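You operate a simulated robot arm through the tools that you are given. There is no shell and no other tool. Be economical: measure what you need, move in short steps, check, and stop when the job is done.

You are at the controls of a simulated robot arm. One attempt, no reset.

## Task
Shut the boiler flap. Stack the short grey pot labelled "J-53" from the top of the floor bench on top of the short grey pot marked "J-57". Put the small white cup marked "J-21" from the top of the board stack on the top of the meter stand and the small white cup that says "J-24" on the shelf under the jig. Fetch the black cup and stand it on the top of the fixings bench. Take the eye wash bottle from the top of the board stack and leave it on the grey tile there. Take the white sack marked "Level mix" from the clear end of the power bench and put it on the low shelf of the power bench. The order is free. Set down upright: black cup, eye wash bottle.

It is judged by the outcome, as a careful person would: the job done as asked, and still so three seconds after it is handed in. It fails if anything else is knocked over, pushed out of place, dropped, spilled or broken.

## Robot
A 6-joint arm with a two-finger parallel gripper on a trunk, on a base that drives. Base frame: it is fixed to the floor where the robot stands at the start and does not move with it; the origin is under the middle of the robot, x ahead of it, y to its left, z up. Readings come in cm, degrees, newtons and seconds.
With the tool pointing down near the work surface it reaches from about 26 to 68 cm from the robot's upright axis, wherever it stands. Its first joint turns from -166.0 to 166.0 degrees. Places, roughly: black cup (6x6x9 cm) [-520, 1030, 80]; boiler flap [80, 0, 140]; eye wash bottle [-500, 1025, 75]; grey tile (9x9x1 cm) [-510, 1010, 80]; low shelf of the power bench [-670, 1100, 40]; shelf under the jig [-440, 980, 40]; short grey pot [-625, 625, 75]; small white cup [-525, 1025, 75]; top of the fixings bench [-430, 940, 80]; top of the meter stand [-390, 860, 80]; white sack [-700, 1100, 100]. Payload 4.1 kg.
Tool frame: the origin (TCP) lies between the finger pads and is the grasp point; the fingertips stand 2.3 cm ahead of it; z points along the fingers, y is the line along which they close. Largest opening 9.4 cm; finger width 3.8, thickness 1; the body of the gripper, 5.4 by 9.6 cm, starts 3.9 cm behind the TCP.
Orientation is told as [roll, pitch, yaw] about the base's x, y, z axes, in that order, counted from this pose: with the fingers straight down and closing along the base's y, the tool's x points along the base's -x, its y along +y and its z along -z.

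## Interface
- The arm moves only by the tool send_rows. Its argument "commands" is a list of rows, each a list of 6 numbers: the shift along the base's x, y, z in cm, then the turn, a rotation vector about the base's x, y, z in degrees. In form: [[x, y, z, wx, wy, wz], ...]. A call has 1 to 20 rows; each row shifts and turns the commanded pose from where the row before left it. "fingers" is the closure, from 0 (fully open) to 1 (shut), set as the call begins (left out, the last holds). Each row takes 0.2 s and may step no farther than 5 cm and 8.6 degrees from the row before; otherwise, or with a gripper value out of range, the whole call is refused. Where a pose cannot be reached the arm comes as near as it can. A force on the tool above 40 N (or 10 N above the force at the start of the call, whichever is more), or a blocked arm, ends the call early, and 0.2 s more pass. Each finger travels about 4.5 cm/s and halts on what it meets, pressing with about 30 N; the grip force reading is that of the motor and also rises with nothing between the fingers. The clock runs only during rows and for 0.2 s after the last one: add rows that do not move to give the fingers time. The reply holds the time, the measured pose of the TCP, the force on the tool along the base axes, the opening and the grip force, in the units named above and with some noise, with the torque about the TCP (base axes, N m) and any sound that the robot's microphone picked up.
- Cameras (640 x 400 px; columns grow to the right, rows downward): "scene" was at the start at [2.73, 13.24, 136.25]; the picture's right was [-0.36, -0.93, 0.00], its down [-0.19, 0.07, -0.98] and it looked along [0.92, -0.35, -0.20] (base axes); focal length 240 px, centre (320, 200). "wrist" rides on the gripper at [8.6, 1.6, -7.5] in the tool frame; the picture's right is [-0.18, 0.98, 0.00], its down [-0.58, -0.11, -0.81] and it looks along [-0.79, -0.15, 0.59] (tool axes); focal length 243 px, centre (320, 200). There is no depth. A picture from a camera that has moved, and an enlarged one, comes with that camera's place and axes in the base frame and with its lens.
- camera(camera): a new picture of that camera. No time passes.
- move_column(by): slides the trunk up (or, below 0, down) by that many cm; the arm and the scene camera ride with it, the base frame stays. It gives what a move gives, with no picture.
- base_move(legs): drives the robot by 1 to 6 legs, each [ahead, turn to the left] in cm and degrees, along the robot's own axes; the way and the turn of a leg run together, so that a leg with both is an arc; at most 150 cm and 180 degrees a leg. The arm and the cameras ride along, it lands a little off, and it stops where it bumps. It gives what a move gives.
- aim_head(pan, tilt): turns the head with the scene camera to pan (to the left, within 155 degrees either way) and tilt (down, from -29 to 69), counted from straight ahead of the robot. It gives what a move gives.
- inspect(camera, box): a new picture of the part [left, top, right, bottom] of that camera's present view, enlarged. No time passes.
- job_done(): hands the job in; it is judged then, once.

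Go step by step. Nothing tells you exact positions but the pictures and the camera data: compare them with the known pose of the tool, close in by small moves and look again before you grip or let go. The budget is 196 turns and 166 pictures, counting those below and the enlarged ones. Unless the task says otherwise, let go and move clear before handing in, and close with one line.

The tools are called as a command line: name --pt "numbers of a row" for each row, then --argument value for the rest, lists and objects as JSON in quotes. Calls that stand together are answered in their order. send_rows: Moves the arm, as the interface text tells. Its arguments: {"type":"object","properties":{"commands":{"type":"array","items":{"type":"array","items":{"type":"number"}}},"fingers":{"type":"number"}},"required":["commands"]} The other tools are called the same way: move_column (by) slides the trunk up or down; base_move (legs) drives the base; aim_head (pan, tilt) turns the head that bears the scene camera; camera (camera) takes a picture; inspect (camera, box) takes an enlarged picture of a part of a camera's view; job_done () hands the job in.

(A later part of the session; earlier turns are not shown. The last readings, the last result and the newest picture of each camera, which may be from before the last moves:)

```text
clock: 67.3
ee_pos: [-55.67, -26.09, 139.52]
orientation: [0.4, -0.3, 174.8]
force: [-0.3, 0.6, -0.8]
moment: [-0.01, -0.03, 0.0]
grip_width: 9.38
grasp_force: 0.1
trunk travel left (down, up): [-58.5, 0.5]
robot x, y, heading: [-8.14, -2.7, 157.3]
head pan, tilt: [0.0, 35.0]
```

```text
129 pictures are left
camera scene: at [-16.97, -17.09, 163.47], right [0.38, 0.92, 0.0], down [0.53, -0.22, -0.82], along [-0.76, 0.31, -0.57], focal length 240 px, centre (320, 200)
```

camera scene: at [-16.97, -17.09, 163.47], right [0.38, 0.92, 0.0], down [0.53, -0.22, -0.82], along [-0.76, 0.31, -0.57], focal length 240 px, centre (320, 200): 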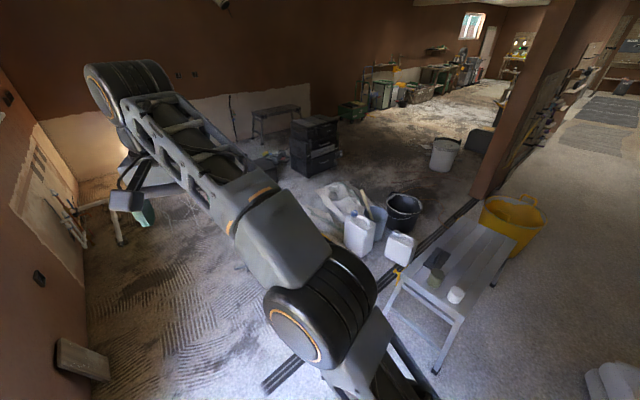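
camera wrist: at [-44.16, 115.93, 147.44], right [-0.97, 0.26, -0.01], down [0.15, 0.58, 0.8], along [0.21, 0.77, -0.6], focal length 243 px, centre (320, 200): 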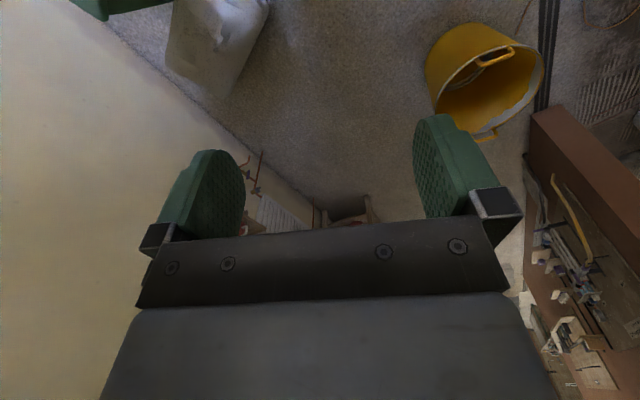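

I'll swing the arm to the right side to clear the camera's view.

send_rows --pt "1.9 4.5 0 0 0 -7" --pt "1.9 4.5 0 0 0 -7" --pt "1.9 4.5 0 0 0 -7" --pt "1.9 4.5 0 0 0 -7" --pt "1.9 4.5 0 0 0 -7" --pt "1.9 4.5 0 0 0 -7" --pt "1.9 4.5 0 0 0 -7" --pt "1.9 4.5 0 0 0 -7" --pt "1.9 4.5 0 0 0 -7" --pt "1.9 4.5 0 0 0 -7" --pt "1.9 4.5 0 0 0 -7" --pt "1.9 4.5 0 0 0 -7" --pt "2.5 3.5 0 0 0 -7" --pt "3.5 3 0 0 0 -7" --pt "4 2 0 0 0 -7"

camera --camera "scene"

```text
clock: 70.5
ee_pos: [-22.83, 36.46, 139.64]
orientation: [0.3, -0.4, 69.8]
force: [-0.2, 0.2, -0.6]
moment: [-0.02, -0.01, -0.01]
grip_width: 9.41
grasp_force: 0.0
trunk travel left (down, up): [-58.5, 0.5]
robot x, y, heading: [-8.02, -2.5, 157.2]
head pan, tilt: [0.0, 35.0]
```

```text
128 pictures are left
camera scene: at [-16.91, -17.01, 163.48], right [0.38, 0.92, 0.0], down [0.53, -0.22, -0.82], along [-0.76, 0.31, -0.57], focal length 240 px, centre (320, 200)
```

scene: 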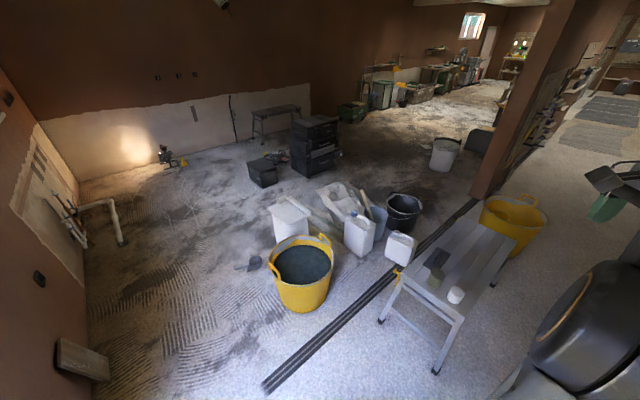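

With a clear view, the clutter runs from the stool to the toolboxes. I'll go around the yellow tub to the south and look closely at the gaps by the toolboxes.

base_move --legs '[[0, 57], [105, 0], [0, -50], [80, 0]]'

aim_head --pan -40 --tilt 40

camera --camera "scene"

```text
clock: 82.9
ee_pos: [-155.45, -15.53, 139.67]
orientation: [0.3, -0.6, 78.3]
force: [-2.6, 1.2, -0.9]
moment: [-0.06, -0.17, 0.02]
grip_width: 9.4
grasp_force: 0.1
trunk travel left (down, up): [-58.5, 0.5]
robot x, y, heading: [-135.05, -52.08, 166.1]
head pan, tilt: [0.0, 35.0]
stopped in leg 4: the robot was blocked; the commanded pose is now the measured one
```

```text
clock: 84.0
ee_pos: [-154.91, -15.66, 139.74]
orientation: [0.6, -0.7, 78.1]
force: [0.2, 0.2, -0.1]
moment: [0.04, 0.01, 0.01]
grip_width: 9.38
grasp_force: 0.0
trunk travel left (down, up): [-58.5, 0.5]
robot x, y, heading: [-135.2, -51.97, 165.8]
head pan, tilt: [-40.0, 40.0]
```

```text
127 pictures are left
camera scene: at [-138.07, -62.71, 162.71], right [0.81, 0.59, 0.0], down [0.38, -0.52, -0.77], along [-0.45, 0.62, -0.64], focal length 240 px, centre (320, 200)
```

scene: 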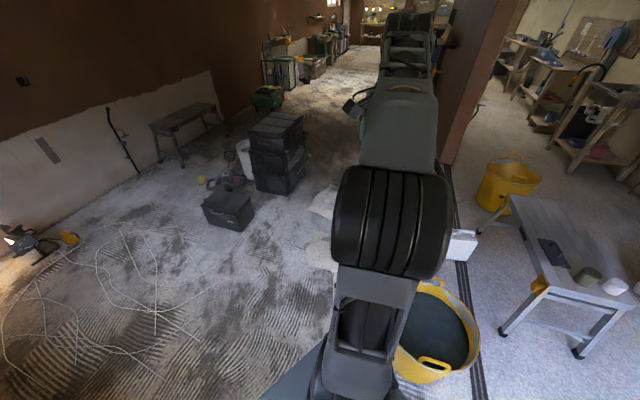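

Blocked again; checking what's at the front-right corner.

aim_head --pan -10 --tilt 66

camera --camera "scene"

camera --camera "wrist"

aim_head --pan -150 --tilt 50

camera --camera "scene"

```text
clock: 85.0
ee_pos: [-154.89, -15.69, 139.89]
orientation: [0.7, -0.7, 78.3]
force: [0.0, -0.3, -0.5]
moment: [-0.02, -0.02, -0.01]
grip_width: 9.4
grasp_force: 0.1
trunk travel left (down, up): [-58.5, 0.5]
robot x, y, heading: [-135.11, -52.07, 165.8]
head pan, tilt: [-10.0, 66.0]
```

```text
126 pictures are left
camera scene: at [-138.5, -67.15, 159.38], right [0.41, 0.91, 0.0], down [0.83, -0.37, -0.41], along [-0.37, 0.17, -0.91], focal length 240 px, centre (320, 200)
```

scene: 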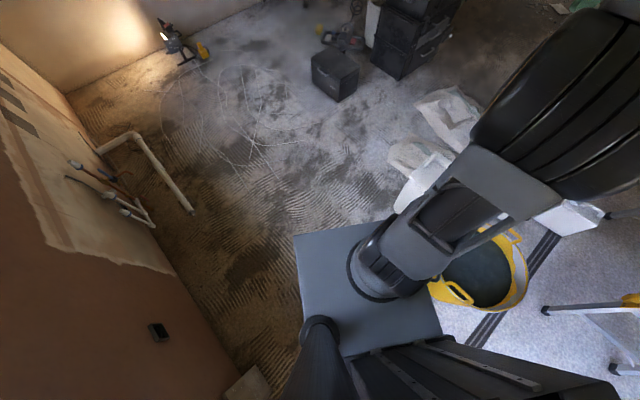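

```text
125 pictures are left
camera wrist: at [-158.03, -23.89, 147.15], right [-0.92, 0.38, 0.01], down [0.23, 0.54, 0.81], along [0.3, 0.75, -0.58], focal length 243 px, centre (320, 200)
```

wrist: 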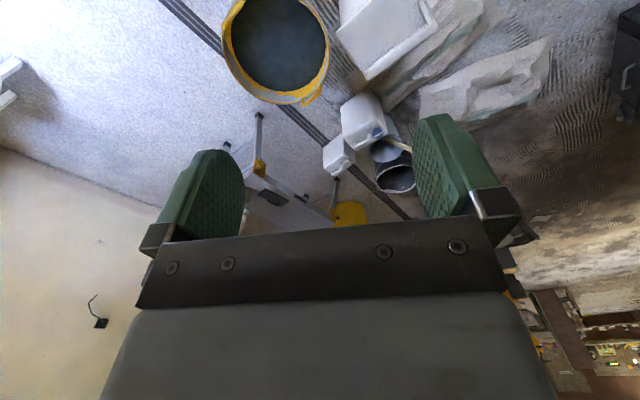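

```text
clock: 87.2
ee_pos: [-154.9, -15.75, 139.89]
orientation: [0.6, -0.7, 78.3]
force: [0.5, 0.5, 0.4]
moment: [-0.04, -0.02, -0.03]
grip_width: 9.37
grasp_force: 0.0
trunk travel left (down, up): [-58.5, 0.5]
robot x, y, heading: [-134.6, -51.93, 165.9]
head pan, tilt: [-150.0, 50.0]
```

```text
124 pictures are left
camera scene: at [-125.67, -67.44, 161.3], right [0.28, -0.96, 0.0], down [-0.74, -0.21, -0.64], along [0.62, 0.18, -0.77], focal length 240 px, centre (320, 200)
```

scene: 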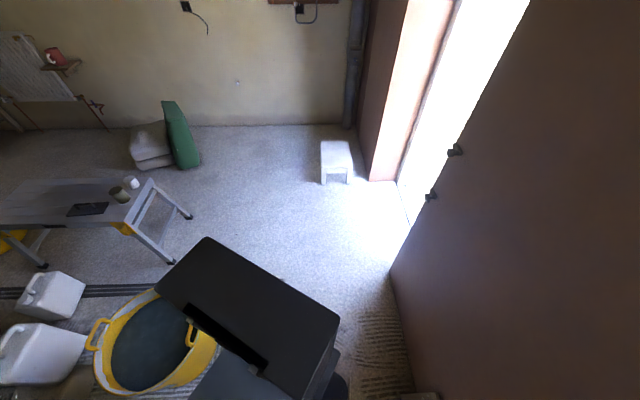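

Probably the small grey thing on the floor near (-168,-17). Backing off to look.

base_move --legs '[[-15, 0]]'

aim_head --pan -5 --tilt 55

camera --camera "scene"

```text
clock: 88.5
ee_pos: [-140.36, -19.4, 139.9]
orientation: [0.5, -0.6, 78.2]
force: [0.5, 0.7, -0.3]
moment: [0.01, 0.02, -0.03]
grip_width: 9.39
grasp_force: 0.0
trunk travel left (down, up): [-58.5, 0.5]
robot x, y, heading: [-120.83, -55.85, 166.2]
head pan, tilt: [-150.0, 50.0]
```

```text
clock: 90.8
ee_pos: [-140.52, -19.17, 139.86]
orientation: [0.6, -0.7, 78.1]
force: [0.0, 0.3, -0.5]
moment: [-0.02, 0.03, 0.0]
grip_width: 9.4
grasp_force: 0.0
trunk travel left (down, up): [-58.5, 0.5]
robot x, y, heading: [-120.51, -55.8, 166.1]
head pan, tilt: [-5.0, 55.0]
```

```text
123 pictures are left
camera scene: at [-125.57, -70.79, 160.65], right [0.33, 0.95, 0.0], down [0.77, -0.27, -0.57], along [-0.54, 0.19, -0.82], focal length 240 px, centre (320, 200)
```

scene: 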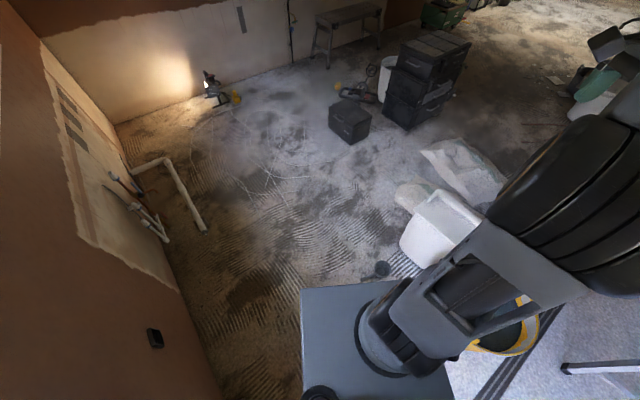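

The bay gaps beside the toolboxes are under 45 cm, while the corridor gap measures ~60 cm – I was just 4 cm too far left there. Returning to line up precisely on its centreline (start ≈[12.6,0], heading 109°).

base_move --legs '[[0, 36.7], [-144, 0], [0, -94]]'

aim_head --pan 0 --tilt 40

camera --camera "scene"

```text
clock: 99.2
ee_pos: [-29.01, 13.56, 139.86]
orientation: [0.6, -0.7, 112.3]
force: [0.0, 0.7, -0.6]
moment: [0.03, -0.02, 0.04]
grip_width: 9.4
grasp_force: 0.0
trunk travel left (down, up): [-58.5, 0.5]
robot x, y, heading: [7.67, -5.32, -160.3]
head pan, tilt: [-5.0, 55.0]
stopped in leg 2: the robot was blocked; the commanded pose is now the measured one
```

```text
clock: 100.0
ee_pos: [-29.11, 13.41, 139.98]
orientation: [0.7, -0.6, 112.2]
force: [-0.2, 0.3, 0.4]
moment: [-0.02, -0.01, -0.01]
grip_width: 9.4
grasp_force: 0.1
trunk travel left (down, up): [-58.5, 0.5]
robot x, y, heading: [7.95, -5.48, -159.8]
head pan, tilt: [0.0, 40.0]
```

```text
122 pictures are left
camera scene: at [11.01, -21.94, 162.71], right [-0.34, 0.94, 0.0], down [0.6, 0.22, -0.77], along [-0.72, -0.26, -0.64], focal length 240 px, centre (320, 200)
```

scene: 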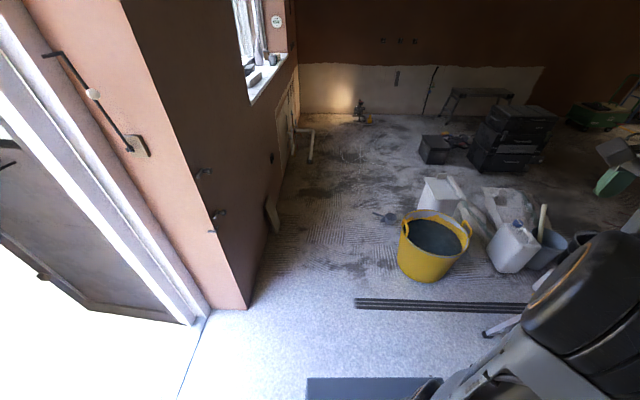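

Blocked at the rear; probably the little white step by the door. Looking.

aim_head --pan 100 --tilt 60

camera --camera "scene"

aim_head --pan 155 --tilt 45

camera --camera "scene"

```text
clock: 101.7
ee_pos: [-29.13, 13.59, 139.93]
orientation: [0.5, -0.6, 112.2]
force: [0.1, -0.8, -0.3]
moment: [0.02, 0.0, -0.02]
grip_width: 9.4
grasp_force: 0.0
trunk travel left (down, up): [-58.5, 0.5]
robot x, y, heading: [7.42, -5.6, -160.0]
head pan, tilt: [100.0, 60.0]
```

```text
121 pictures are left
camera scene: at [22.34, -24.81, 160.04], right [-0.87, -0.5, 0.0], down [-0.43, 0.75, -0.5], along [0.25, -0.43, -0.87], focal length 240 px, centre (320, 200)
```

scene: 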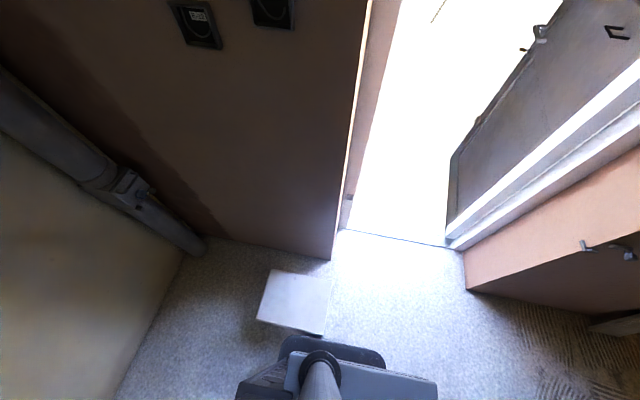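

```text
clock: 103.0
ee_pos: [-29.09, 13.47, 139.79]
orientation: [0.6, -0.7, 112.3]
force: [-0.1, -0.2, -0.3]
moment: [0.0, 0.0, 0.0]
grip_width: 9.37
grasp_force: 0.0
trunk travel left (down, up): [-58.5, 0.5]
robot x, y, heading: [7.95, -5.53, -160.2]
head pan, tilt: [154.7, 45.0]
```

```text
120 pictures are left
camera scene: at [27.1, -19.79, 161.99], right [-0.09, -1.0, 0.0], down [-0.7, 0.07, -0.71], along [0.7, -0.07, -0.71], focal length 240 px, centre (320, 200)
```

scene: 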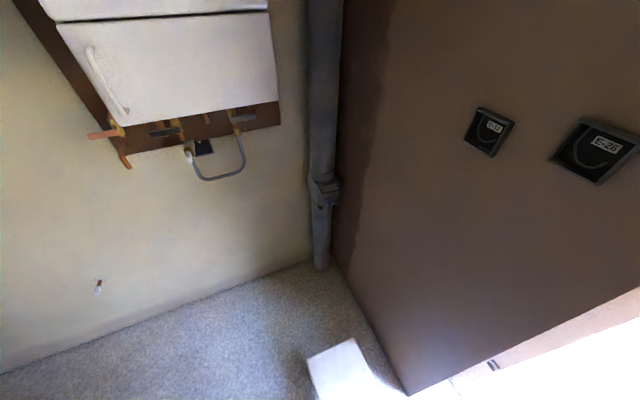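

The step hasn't moved. I'll pull forward off it, then come to the centreline at ≈[2,30] and face along the corridor.

base_move --legs '[[40, 0], [0, -143]]'

base_move --legs '[[58, 0], [0, 52]]'

aim_head --pan 0 --tilt 50

camera --camera "scene"

```text
clock: 111.3
ee_pos: [10.74, -11.01, 139.91]
orientation: [0.6, -0.8, -29.7]
force: [0.1, 0.1, -0.2]
moment: [-0.01, 0.02, -0.01]
grip_width: 9.38
grasp_force: 0.1
trunk travel left (down, up): [-58.5, 0.5]
robot x, y, heading: [-29.91, -18.94, 58.1]
head pan, tilt: [154.7, 45.0]
```

```text
clock: 117.0
ee_pos: [18.1, 68.56, 139.91]
orientation: [0.6, -0.8, 24.3]
force: [0.6, 0.2, 0.5]
moment: [0.02, 0.02, -0.04]
grip_width: 9.41
grasp_force: 0.1
trunk travel left (down, up): [-58.5, 0.5]
robot x, y, heading: [0.33, 31.21, 112.2]
head pan, tilt: [154.7, 45.0]
```

```text
clock: 119.4
ee_pos: [18.05, 68.51, 139.9]
orientation: [0.6, -0.7, 24.5]
force: [0.2, 0.6, -0.5]
moment: [0.02, -0.02, 0.0]
grip_width: 9.42
grasp_force: 0.1
trunk travel left (down, up): [-58.5, 0.5]
robot x, y, heading: [0.44, 31.1, 112.2]
head pan, tilt: [0.0, 50.0]
```

```text
119 pictures are left
camera scene: at [-15.44, 26.3, 161.3], right [0.93, 0.38, 0.0], down [0.29, -0.71, -0.64], along [-0.24, 0.6, -0.77], focal length 240 px, centre (320, 200)
```

scene: 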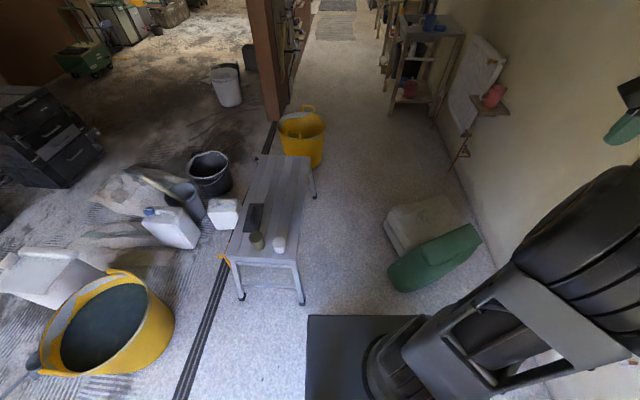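

Now a clear view: the gap measures ~56 cm with the centreline 28 cm right of the stool's legs, direction ≈108.2°. I'll align and creep along it.

base_move --legs '[[12, 0], [15, -4]]'

aim_head --pan 0 --tilt 66

camera --camera "scene"

```text
clock: 121.6
ee_pos: [11.02, 92.38, 139.91]
orientation: [0.5, -0.7, 20.2]
force: [0.1, 0.1, 0.4]
moment: [-0.01, -0.02, -0.02]
grip_width: 9.42
grasp_force: 0.0
trunk travel left (down, up): [-58.5, 0.5]
robot x, y, heading: [-8.88, 56.11, 108.0]
head pan, tilt: [0.0, 50.0]
```

```text
clock: 122.3
ee_pos: [11.04, 92.32, 139.87]
orientation: [0.6, -0.7, 20.2]
force: [-0.7, 0.1, 0.1]
moment: [0.03, 0.0, 0.01]
grip_width: 9.4
grasp_force: 0.1
trunk travel left (down, up): [-58.5, 0.5]
robot x, y, heading: [-9.28, 56.18, 108.3]
head pan, tilt: [0.0, 66.0]
```

```text
118 pictures are left
camera scene: at [-24.81, 50.87, 159.38], right [0.95, 0.31, 0.0], down [0.28, -0.87, -0.41], along [-0.13, 0.39, -0.91], focal length 240 px, centre (320, 200)
```

scene: 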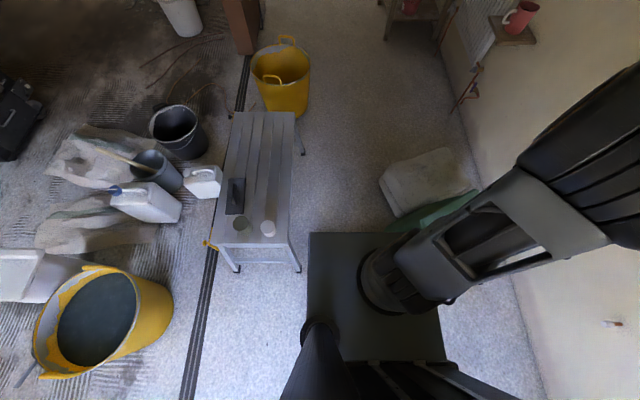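

On line. Driving straight.

base_move --legs '[[40, 0]]'

camera --camera "scene"

```text
clock: 124.8
ee_pos: [-1.1, 130.06, 139.78]
orientation: [0.6, -0.8, 20.2]
force: [0.6, 0.3, 0.4]
moment: [-0.01, 0.0, 0.03]
grip_width: 9.4
grasp_force: 0.1
trunk travel left (down, up): [-58.5, 0.5]
robot x, y, heading: [-21.8, 94.14, 105.1]
head pan, tilt: [0.0, 66.0]
```

```text
117 pictures are left
camera scene: at [-37.83, 89.4, 159.37], right [0.97, 0.26, 0.0], down [0.23, -0.88, -0.41], along [-0.1, 0.39, -0.91], focal length 240 px, centre (320, 200)
```

scene: 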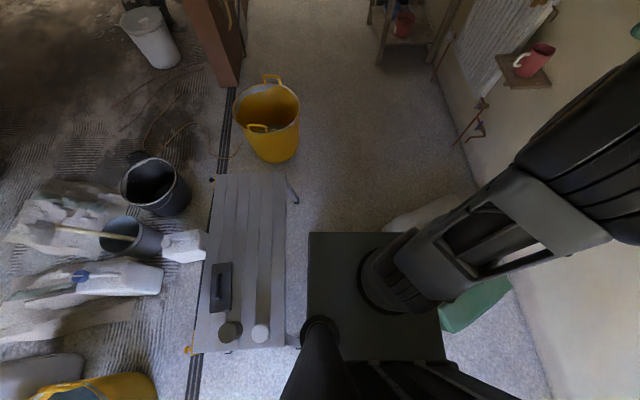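

Through the tightest bit. Continue.

base_move --legs '[[30, 0]]'

camera --camera "scene"

```text
clock: 126.2
ee_pos: [-2.65, 138.21, 139.84]
orientation: [0.6, -0.8, 18.4]
force: [-0.2, 0.5, -0.6]
moment: [-0.01, 0.0, -0.02]
grip_width: 9.41
grasp_force: 0.0
trunk travel left (down, up): [-58.5, 0.5]
robot x, y, heading: [-24.76, 102.48, 93.2]
head pan, tilt: [0.0, 66.0]
stopped in leg 1: the robot was blocked; the commanded pose is now the measured one
```

```text
116 pictures are left
camera scene: at [-41.73, 101.43, 159.37], right [1.0, 0.06, 0.0], down [0.06, -0.91, -0.41], along [-0.02, 0.41, -0.91], focal length 240 px, centre (320, 200)
```

scene: 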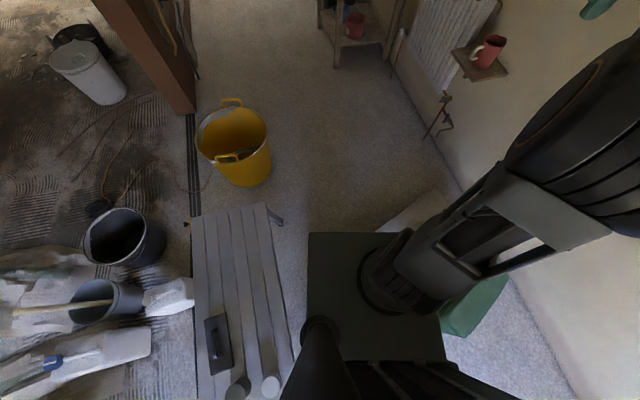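

base_move --legs '[[0, 17]]'

aim_head --pan -60 --tilt 66

camera --camera "scene"

```text
clock: 127.6
ee_pos: [-13.98, 143.04, 139.89]
orientation: [0.6, -0.8, 35.3]
force: [-0.3, -0.5, -0.2]
moment: [0.05, 0.01, 0.0]
grip_width: 9.41
grasp_force: 0.0
trunk travel left (down, up): [-58.5, 0.5]
robot x, y, heading: [-25.21, 101.96, 110.5]
head pan, tilt: [0.0, 66.0]
```

```text
clock: 128.9
ee_pos: [-14.03, 143.09, 140.09]
orientation: [0.6, -0.8, 35.4]
force: [0.0, 0.6, -0.6]
moment: [-0.02, -0.04, -0.02]
grip_width: 9.39
grasp_force: 0.1
trunk travel left (down, up): [-58.5, 0.5]
robot x, y, heading: [-25.11, 102.73, 110.6]
head pan, tilt: [-60.0, 66.0]
```

```text
115 pictures are left
camera scene: at [-34.74, 95.4, 159.38], right [0.77, -0.63, 0.0], down [-0.58, -0.71, -0.41], along [0.26, 0.31, -0.91], focal length 240 px, centre (320, 200)
```

scene: 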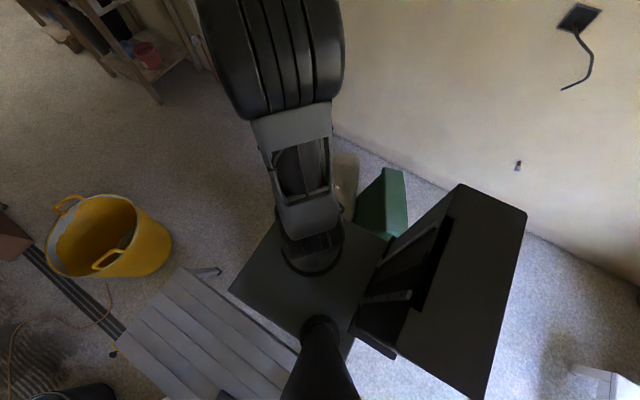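

base_move --legs '[[20, 0], [20, -2]]'

aim_head --pan 0 --tilt 66

camera --camera "scene"

```text
clock: 131.7
ee_pos: [-25.67, 180.64, 139.79]
orientation: [0.5, -0.8, 32.5]
force: [-0.9, -0.4, 0.8]
moment: [-0.03, 0.01, 0.01]
grip_width: 9.38
grasp_force: 0.1
trunk travel left (down, up): [-58.5, 0.5]
robot x, y, heading: [-38.81, 139.93, 107.6]
head pan, tilt: [-60.0, 66.0]
```

```text
clock: 133.0
ee_pos: [-25.69, 180.29, 139.99]
orientation: [0.6, -0.8, 32.7]
force: [0.4, -0.2, -0.3]
moment: [0.01, 0.02, -0.01]
grip_width: 9.38
grasp_force: 0.0
trunk travel left (down, up): [-58.5, 0.5]
robot x, y, heading: [-38.53, 140.38, 107.9]
head pan, tilt: [0.0, 66.0]
```

```text
114 pictures are left
camera scene: at [-54.47, 135.16, 159.38], right [0.95, 0.3, 0.0], down [0.28, -0.87, -0.41], along [-0.12, 0.39, -0.91], focal length 240 px, centre (320, 200)
```

scene: 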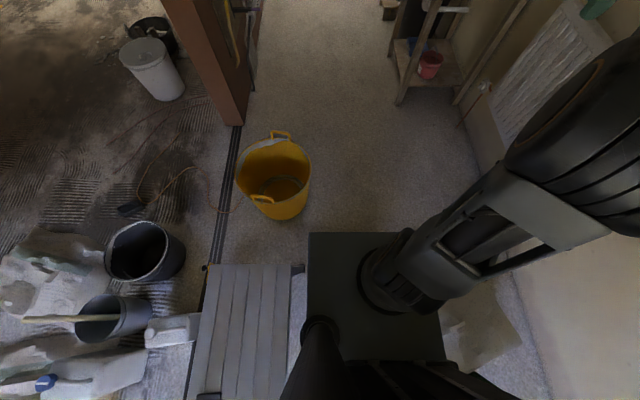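

Past the stool. Next I'll curve slightly right to clear the yellow bucket.

base_move --legs '[[20, -3], [26, -7]]'

aim_head --pan 0 --tilt 50

camera --camera "scene"

```text
clock: 136.0
ee_pos: [-29.31, 221.23, 139.98]
orientation: [0.6, -0.7, 22.5]
force: [0.5, -0.1, 0.4]
moment: [-0.06, -0.01, 0.0]
grip_width: 9.41
grasp_force: 0.1
trunk travel left (down, up): [-58.5, 0.5]
robot x, y, heading: [-49.12, 184.08, 97.5]
head pan, tilt: [0.0, 66.0]
```

```text
clock: 136.8
ee_pos: [-29.24, 221.09, 139.9]
orientation: [0.6, -0.8, 22.5]
force: [0.2, -0.2, -0.2]
moment: [0.0, 0.0, -0.01]
grip_width: 9.4
grasp_force: 0.0
trunk travel left (down, up): [-58.5, 0.5]
robot x, y, heading: [-48.94, 183.83, 97.8]
head pan, tilt: [0.0, 50.0]
```

```text
113 pictures are left
camera scene: at [-65.79, 183.3, 161.29], right [0.99, 0.13, 0.0], down [0.1, -0.76, -0.64], along [-0.09, 0.64, -0.77], focal length 240 px, centre (320, 200)
```

scene: 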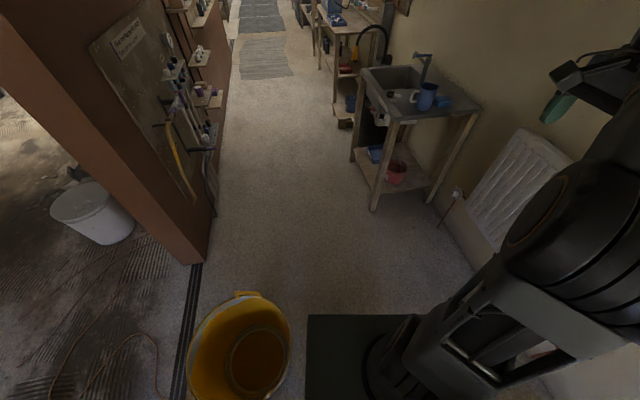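

Bucket is cleared on the left. Forward, then back to the corridor heading.

base_move --legs '[[50, 0], [20, 11], [130, 0]]'

aim_head --pan 0 --tilt 25

camera --camera "scene"

```text
clock: 146.9
ee_pos: [-92.61, 411.54, 139.89]
orientation: [0.6, -0.8, 35.5]
force: [0.0, 0.7, -0.1]
moment: [-0.01, 0.02, -0.02]
grip_width: 9.41
grasp_force: 0.1
trunk travel left (down, up): [-58.5, 0.5]
robot x, y, heading: [-103.18, 370.54, 110.4]
head pan, tilt: [0.0, 50.0]
```

```text
clock: 147.8
ee_pos: [-92.57, 411.57, 139.82]
orientation: [0.6, -0.8, 35.5]
force: [0.7, 0.3, -0.1]
moment: [-0.02, -0.02, 0.02]
grip_width: 9.41
grasp_force: 0.1
trunk travel left (down, up): [-58.5, 0.5]
robot x, y, heading: [-103.6, 370.76, 110.5]
head pan, tilt: [0.0, 25.0]
```

```text
112 pictures are left
camera scene: at [-120.17, 367.91, 165.04], right [0.94, 0.35, 0.0], down [0.15, -0.4, -0.91], along [-0.32, 0.85, -0.42], focal length 240 px, centre (320, 200)
```

scene: 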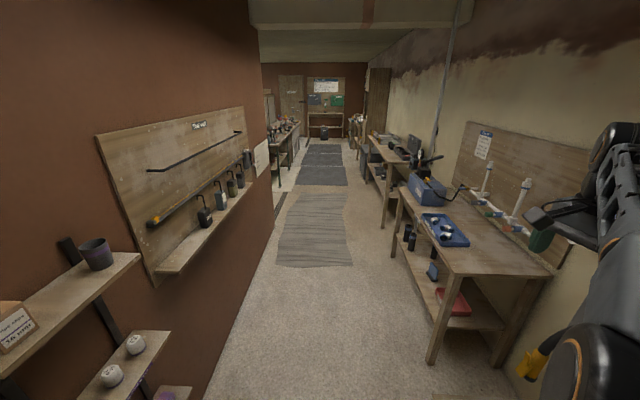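

Corridor is clear. Driving down.

base_move --legs '[[150, -1], [130, -1]]'

camera --camera "scene"

aim_head --pan 60 --tilt 22

camera --camera "scene"

```text
clock: 161.4
ee_pos: [-181.36, 678.86, 139.84]
orientation: [0.5, -0.8, 32.3]
force: [-0.5, 0.1, 0.7]
moment: [-0.01, 0.03, 0.01]
grip_width: 9.42
grasp_force: 0.0
trunk travel left (down, up): [-58.5, 0.5]
robot x, y, heading: [-194.76, 638.81, 107.4]
head pan, tilt: [0.0, 25.0]
```

```text
111 pictures are left
camera scene: at [-211.4, 636.79, 165.05], right [0.95, 0.3, 0.0], down [0.13, -0.4, -0.91], along [-0.27, 0.86, -0.42], focal length 240 px, centre (320, 200)
```

scene: 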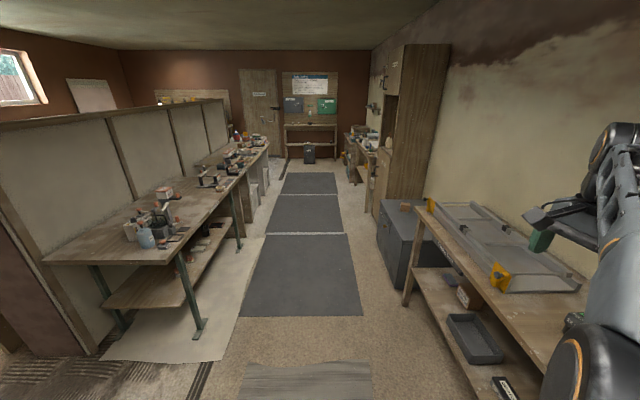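

```text
clock: 162.8
ee_pos: [-181.37, 678.9, 139.86]
orientation: [0.5, -0.8, 32.2]
force: [-0.5, -0.8, 0.2]
moment: [-0.01, -0.01, 0.02]
grip_width: 9.41
grasp_force: 0.2
trunk travel left (down, up): [-58.5, 0.5]
robot x, y, heading: [-194.4, 638.9, 107.4]
head pan, tilt: [60.0, 22.0]
```

```text
110 pictures are left
camera scene: at [-217.68, 630.0, 165.53], right [0.22, 0.98, 0.0], down [0.37, -0.08, -0.93], along [-0.91, 0.2, -0.37], focal length 240 px, centre (320, 200)
```

scene: 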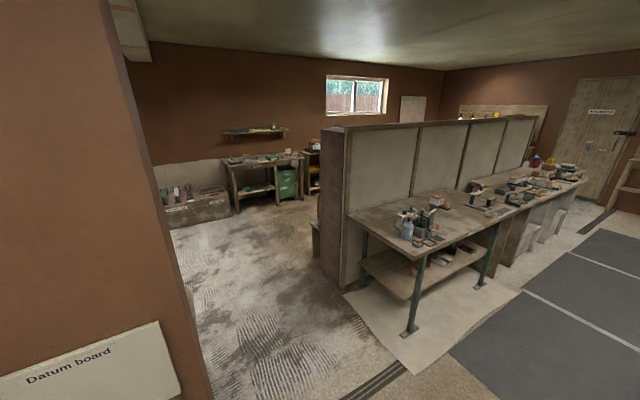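

I see a bench row along the left of the corridor (meter stand, fixings bench, jig should be in it). Zooming in.

inspect --camera "scene" --box '[340, 100, 640, 290]'

inspect --camera "scene" --box '[150, 100, 330, 230]'

```text
2.11 times, centred on (490, 195) of scene
camera zoom: at [-217.68, 630.0, 165.53], right [0.22, 0.98, 0.0], down [0.37, -0.08, -0.93], along [-0.91, 0.2, -0.37], focal length 505 px, centre (-38, 210)
```

zoom: 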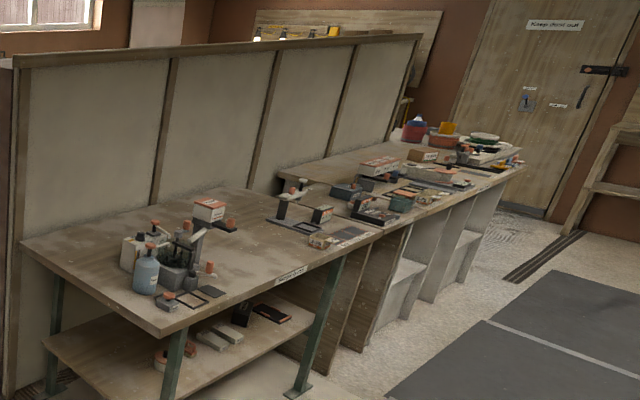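

```text
3.08 times, centred on (240, 165) of scene
camera zoom: at [-217.68, 630.0, 165.53], right [0.22, 0.98, 0.0], down [0.37, -0.08, -0.93], along [-0.91, 0.2, -0.37], focal length 739 px, centre (566, 308)
```

zoom: 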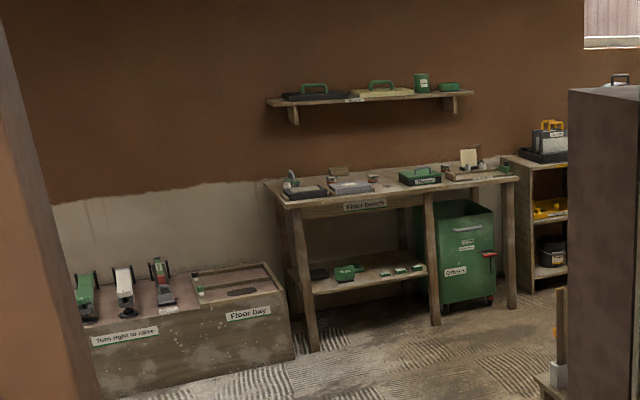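

The floor bench with the pots is in the left bay, and an opening leads there. Driving through to it first.

base_move --legs '[[0, 72], [150, 0], [120, 0]]'

aim_head --pan 10 --tilt 35

camera --camera "scene"

```text
clock: 175.9
ee_pos: [-423.61, 672.7, 140.35]
orientation: [0.5, -1.0, 101.2]
force: [-6.4, 0.3, 13.4]
moment: [0.62, -0.33, 0.29]
grip_width: 9.38
grasp_force: 0.1
trunk travel left (down, up): [-58.5, 0.5]
robot x, y, heading: [-391.25, 646.37, 176.7]
head pan, tilt: [60.0, 22.0]
stopped in leg 3: the force on the tool passed its limit at 89 N (the readings are from after the stop); the commanded pose is now the measured one
```

```text
clock: 177.1
ee_pos: [-423.56, 672.75, 140.15]
orientation: [0.3, -1.0, 101.1]
force: [-8.0, 3.4, 32.1]
moment: [1.42, -0.42, 0.36]
grip_width: 9.43
grasp_force: 0.0
trunk travel left (down, up): [-58.5, 0.5]
robot x, y, heading: [-390.92, 646.22, 176.8]
head pan, tilt: [10.0, 35.0]
```

```text
107 pictures are left
camera scene: at [-394.81, 628.2, 163.48], right [-0.12, 0.99, 0.0], down [0.57, 0.07, -0.82], along [-0.81, -0.1, -0.57], focal length 240 px, centre (320, 200)
```

scene: 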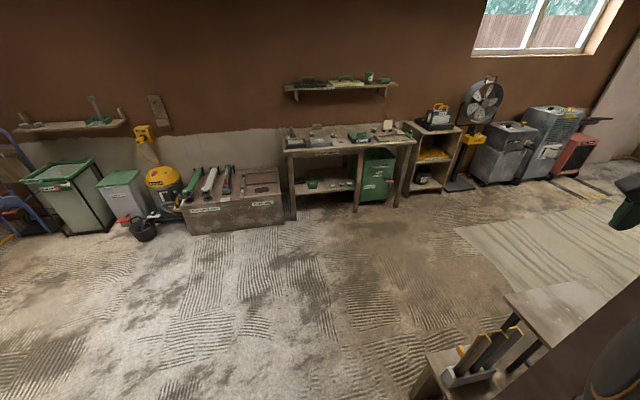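

The gripper bumped something (the panel beside the opening). Checking the wrist view before freeing it.

camera --camera "wrist"

aim_head --pan -50 --tilt 35

camera --camera "scene"

```text
106 pictures are left
camera wrist: at [-423.26, 663.88, 147.57], right [-1.0, -0.01, 0.01], down [0.0, 0.58, 0.81], along [-0.01, 0.81, -0.58], focal length 243 px, centre (320, 200)
```

wrist: 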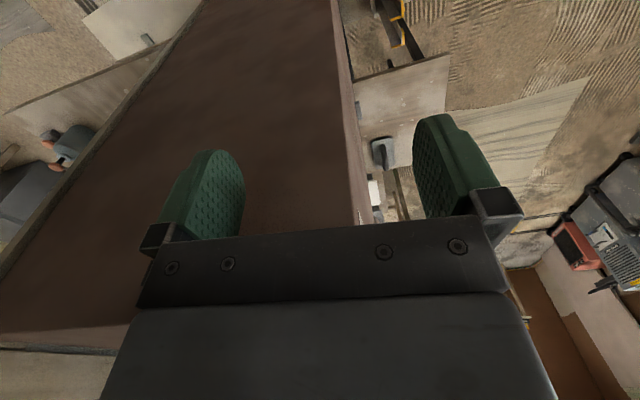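

```text
clock: 178.4
ee_pos: [-423.5, 672.7, 140.43]
orientation: [0.4, -0.9, 101.1]
force: [-6.5, 3.1, 33.8]
moment: [1.54, -0.41, 0.33]
grip_width: 9.4
grasp_force: 0.0
trunk travel left (down, up): [-58.5, 0.5]
robot x, y, heading: [-390.89, 646.62, 176.9]
head pan, tilt: [-50.0, 35.0]
```

```text
105 pictures are left
camera scene: at [-391.33, 636.28, 163.47], right [0.8, 0.6, 0.0], down [0.34, -0.46, -0.82], along [-0.49, 0.66, -0.57], focal length 240 px, centre (320, 200)
```

scene: 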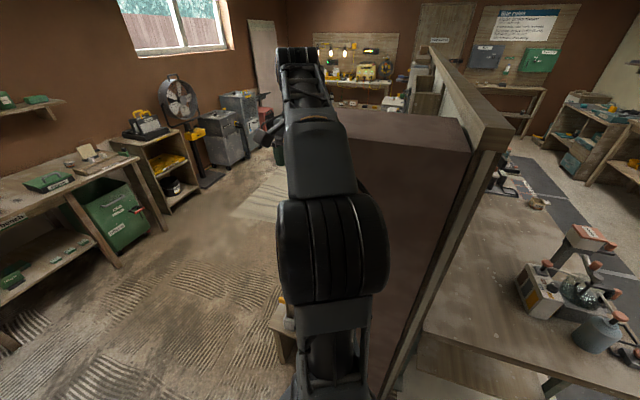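

The fingertips rest on top of a tall brown cabinet. Lifting, then drawing the tool back toward the robot.

send_rows --pt "0 0 1 0 0 0" --pt "0 0 1 0 0 0" --pt "0 0 1 0 0 0" --pt "0 0 0.5 0 0 0"

```text
clock: 179.4
ee_pos: [-423.65, 672.77, 143.38]
orientation: [0.3, -0.7, 101.0]
force: [0.0, 0.0, 0.6]
moment: [0.03, 0.0, -0.01]
grip_width: 9.4
grasp_force: 0.2
trunk travel left (down, up): [-58.5, 0.5]
robot x, y, heading: [-391.19, 646.34, 176.8]
head pan, tilt: [-50.0, 35.0]
```

send_rows --pt "-2 -4.5 0 0 0 6" --pt "-2 -4.5 0 0 0 6" --pt "-2 -4.5 0 0 0 6" --pt "-2 -4.5 0 0 0 6" --pt "-1 -4.5 0 0 0 6" --pt "0 -4.5 0 0 0 6" --pt "0 -4.5 0 0 0 6" --pt "0 -4.5 0 0 0 6" --pt "0 -4 0 0 0 6"

aim_head --pan -20 --tilt 40

camera --camera "scene"

aim_head --pan -85 --tilt 40

camera --camera "scene"

```text
clock: 181.4
ee_pos: [-432.67, 632.67, 143.78]
orientation: [0.2, -0.7, 155.2]
force: [-0.4, -0.5, -0.3]
moment: [-0.02, 0.0, -0.02]
grip_width: 9.4
grasp_force: 0.0
trunk travel left (down, up): [-58.5, 0.5]
robot x, y, heading: [-390.81, 646.33, 176.7]
head pan, tilt: [-50.0, 35.0]
```

```text
clock: 182.3
ee_pos: [-432.55, 632.74, 143.69]
orientation: [0.3, -0.7, 155.1]
force: [0.5, 0.3, 0.8]
moment: [0.01, 0.02, 0.01]
grip_width: 9.41
grasp_force: 0.0
trunk travel left (down, up): [-58.5, 0.5]
robot x, y, heading: [-390.99, 646.2, 176.8]
head pan, tilt: [-20.0, 40.0]
```

```text
104 pictures are left
camera scene: at [-393.89, 632.69, 162.71], right [0.4, 0.92, 0.0], down [0.59, -0.25, -0.77], along [-0.7, 0.3, -0.64], focal length 240 px, centre (320, 200)
```

scene: 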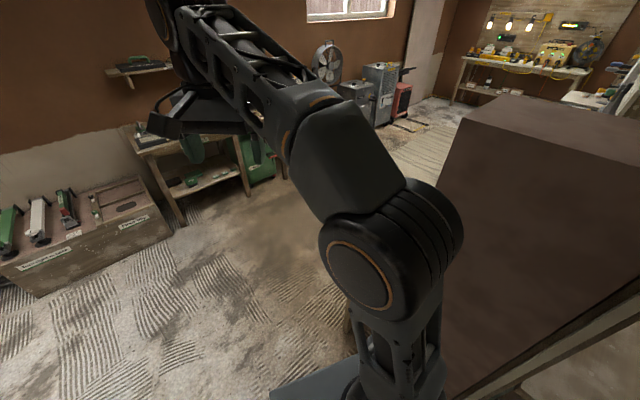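

```text
clock: 183.7
ee_pos: [-432.59, 632.8, 143.75]
orientation: [0.3, -0.6, 155.1]
force: [-0.9, -0.8, 0.0]
moment: [0.0, -0.03, 0.0]
grip_width: 9.4
grasp_force: 0.1
trunk travel left (down, up): [-58.5, 0.5]
robot x, y, heading: [-391.34, 646.47, 177.0]
head pan, tilt: [-85.0, 40.0]
```

```text
103 pictures are left
camera scene: at [-386.35, 637.83, 162.71], right [1.0, 0.03, 0.0], down [0.02, -0.64, -0.77], along [-0.02, 0.77, -0.64], focal length 240 px, centre (320, 200)
```

scene: 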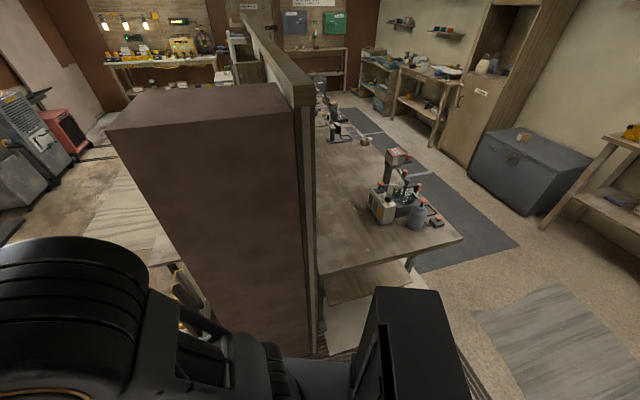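

Clear. Steering left around the low bench and up to the floor bench.

base_move --legs '[[0, 10], [75, 0], [60, -4]]'

aim_head --pan -5 --tilt 45

camera --camera "scene"

```text
clock: 191.4
ee_pos: [-563.25, 612.54, 143.78]
orientation: [0.3, -0.6, 162.0]
force: [-1.0, -0.8, 0.4]
moment: [0.02, -0.02, 0.04]
grip_width: 9.4
grasp_force: 0.2
trunk travel left (down, up): [-58.5, 0.5]
robot x, y, heading: [-523.41, 631.27, -176.5]
head pan, tilt: [-85.0, 40.0]
```

```text
clock: 192.9
ee_pos: [-563.19, 612.83, 143.68]
orientation: [0.3, -0.8, 162.0]
force: [0.0, 0.8, 0.6]
moment: [0.02, 0.0, -0.01]
grip_width: 9.4
grasp_force: 0.0
trunk travel left (down, up): [-58.5, 0.5]
robot x, y, heading: [-523.67, 631.0, -176.4]
head pan, tilt: [-5.0, 45.0]
```

```text
102 pictures are left
camera scene: at [-524.72, 614.99, 161.99], right [0.02, 1.0, 0.0], down [0.71, -0.02, -0.71], along [-0.71, 0.02, -0.71], focal length 240 px, centre (320, 200)
```

scene: 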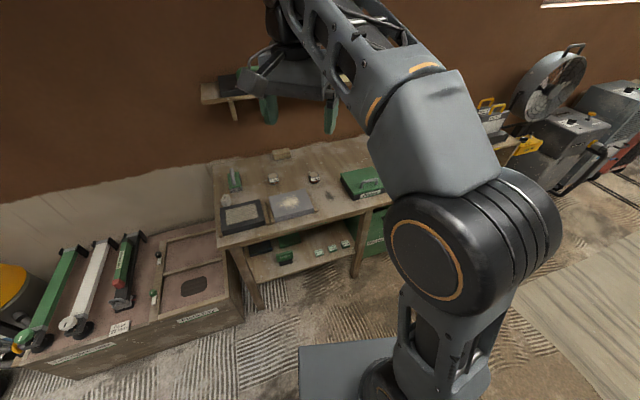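

inspect --camera "scene" --box '[200, 130, 420, 270]'

```text
2.86 times, centred on (310, 200) of scene
camera zoom: at [-524.72, 614.99, 161.99], right [0.02, 1.0, 0.0], down [0.71, -0.02, -0.71], along [-0.71, 0.02, -0.71], focal length 686 px, centre (349, 200)
```

zoom: 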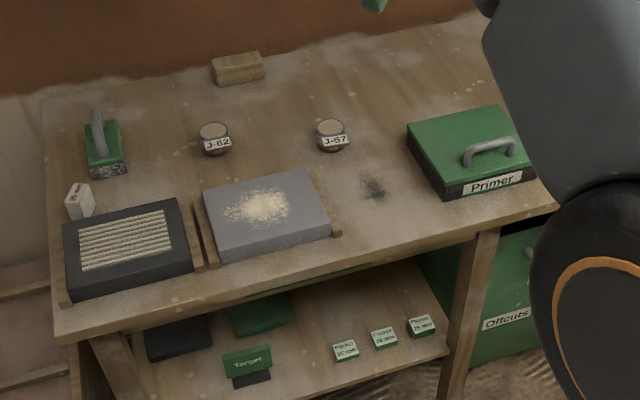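

J-62 and J-57 are visible; J-53 must be hidden behind the arm. Checking with the wrist camera.

camera --camera "wrist"

```text
100 pictures are left
camera wrist: at [-555.23, 608.52, 150.99], right [-0.48, -0.88, 0.01], down [-0.51, 0.28, 0.81], along [-0.72, 0.39, -0.58], focal length 243 px, centre (320, 200)
```

wrist: 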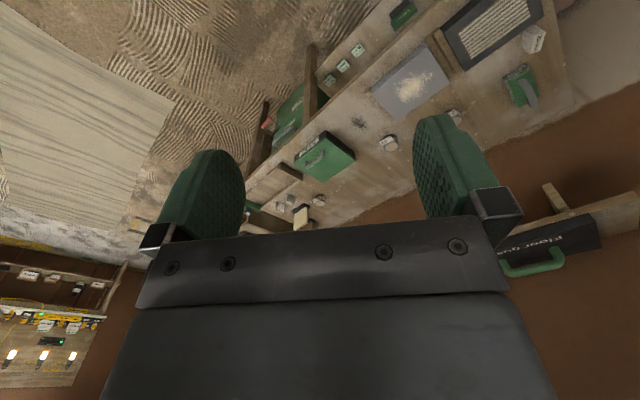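

The other pot sits right of the green Primer box near [-644,658]. I'll park perpendicular to the bench so both pots are within reach.

base_move --legs '[[0, -65.6], [44, 0], [0, 79.6]]'

aim_head --pan 0 --tilt 45

camera --camera "scene"

```text
clock: 201.8
ee_pos: [-577.77, 639.95, 143.73]
orientation: [0.3, -0.7, 177.7]
force: [-0.7, 0.2, 0.4]
moment: [-0.01, -0.03, 0.0]
grip_width: 9.4
grasp_force: 0.0
trunk travel left (down, up): [-58.5, 0.5]
robot x, y, heading: [-544.88, 668.5, -160.6]
head pan, tilt: [-5.0, 45.0]
```

```text
clock: 202.4
ee_pos: [-577.76, 639.93, 143.73]
orientation: [0.3, -0.6, 177.7]
force: [0.4, -0.1, 0.3]
moment: [0.03, -0.02, -0.01]
grip_width: 9.4
grasp_force: 0.2
trunk travel left (down, up): [-58.5, 0.5]
robot x, y, heading: [-544.66, 668.18, -160.7]
head pan, tilt: [0.0, 45.0]
```

```text
99 pictures are left
camera scene: at [-541.24, 651.92, 161.99], right [-0.33, 0.94, 0.0], down [0.67, 0.23, -0.71], along [-0.67, -0.23, -0.71], focal length 240 px, centre (320, 200)
```

scene: 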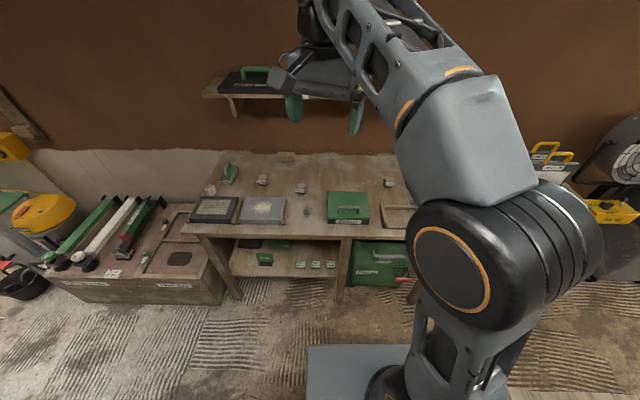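

inspect --camera "scene" --box '[190, 140, 420, 280]'

```text
2.78 times, centred on (305, 210) of scene
camera zoom: at [-541.24, 651.92, 161.99], right [-0.33, 0.94, 0.0], down [0.67, 0.23, -0.71], along [-0.67, -0.23, -0.71], focal length 668 px, centre (362, 172)
```

zoom: 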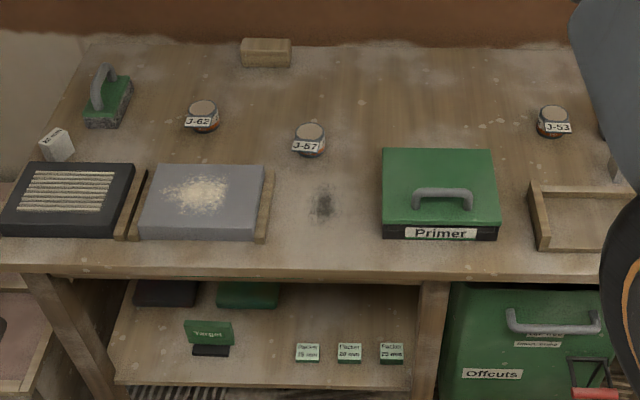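

J-53 (≈[-645,655]) and J-57 (≈[-625,613]) confirmed. Driving forward to the bench edge.

base_move --legs '[[24, 0]]'

aim_head --pan 5 --tilt 60

camera --camera "scene"

```text
clock: 204.2
ee_pos: [-600.72, 632.22, 143.73]
orientation: [0.3, -0.7, 177.5]
force: [-0.4, -0.6, -0.2]
moment: [0.03, -0.02, -0.03]
grip_width: 9.41
grasp_force: 0.1
trunk travel left (down, up): [-58.5, 0.5]
robot x, y, heading: [-567.36, 660.58, -160.9]
head pan, tilt: [0.0, 45.0]
```

```text
clock: 205.0
ee_pos: [-600.54, 632.18, 143.72]
orientation: [0.3, -0.8, 177.5]
force: [0.6, 0.3, -0.1]
moment: [0.02, 0.01, 0.01]
grip_width: 9.37
grasp_force: 0.0
trunk travel left (down, up): [-58.5, 0.5]
robot x, y, heading: [-567.31, 660.48, -160.7]
head pan, tilt: [5.0, 60.0]
```

```text
97 pictures are left
camera scene: at [-562.37, 643.93, 160.04], right [-0.41, 0.91, 0.0], down [0.79, 0.35, -0.5], along [-0.46, -0.2, -0.87], focal length 240 px, centre (320, 200)
```

scene: 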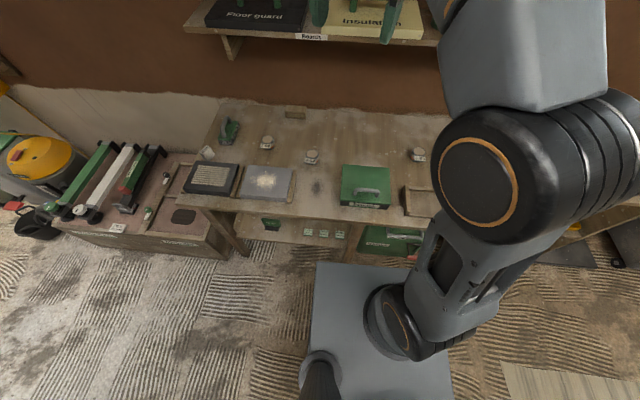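

I need to be a bit closer; creeping 5 cm and lowering the trunk toward working height.

base_move --legs '[[5, 0]]'

camera --camera "scene"

```text
clock: 205.9
ee_pos: [-605.34, 630.42, 143.59]
orientation: [0.3, -0.7, 177.5]
force: [0.8, 0.7, -0.3]
moment: [-0.03, 0.01, -0.01]
grip_width: 9.4
grasp_force: 0.0
trunk travel left (down, up): [-58.5, 0.5]
robot x, y, heading: [-571.98, 659.14, -160.9]
head pan, tilt: [5.0, 60.0]
```

```text
96 pictures are left
camera scene: at [-567.24, 642.24, 160.04], right [-0.41, 0.91, 0.0], down [0.79, 0.36, -0.5], along [-0.46, -0.2, -0.87], focal length 240 px, centre (320, 200)
```

scene: 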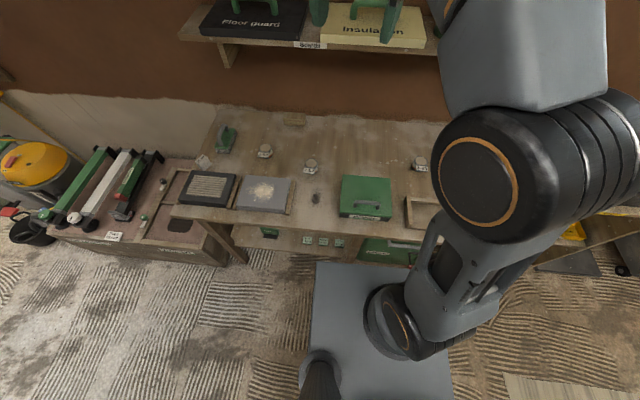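

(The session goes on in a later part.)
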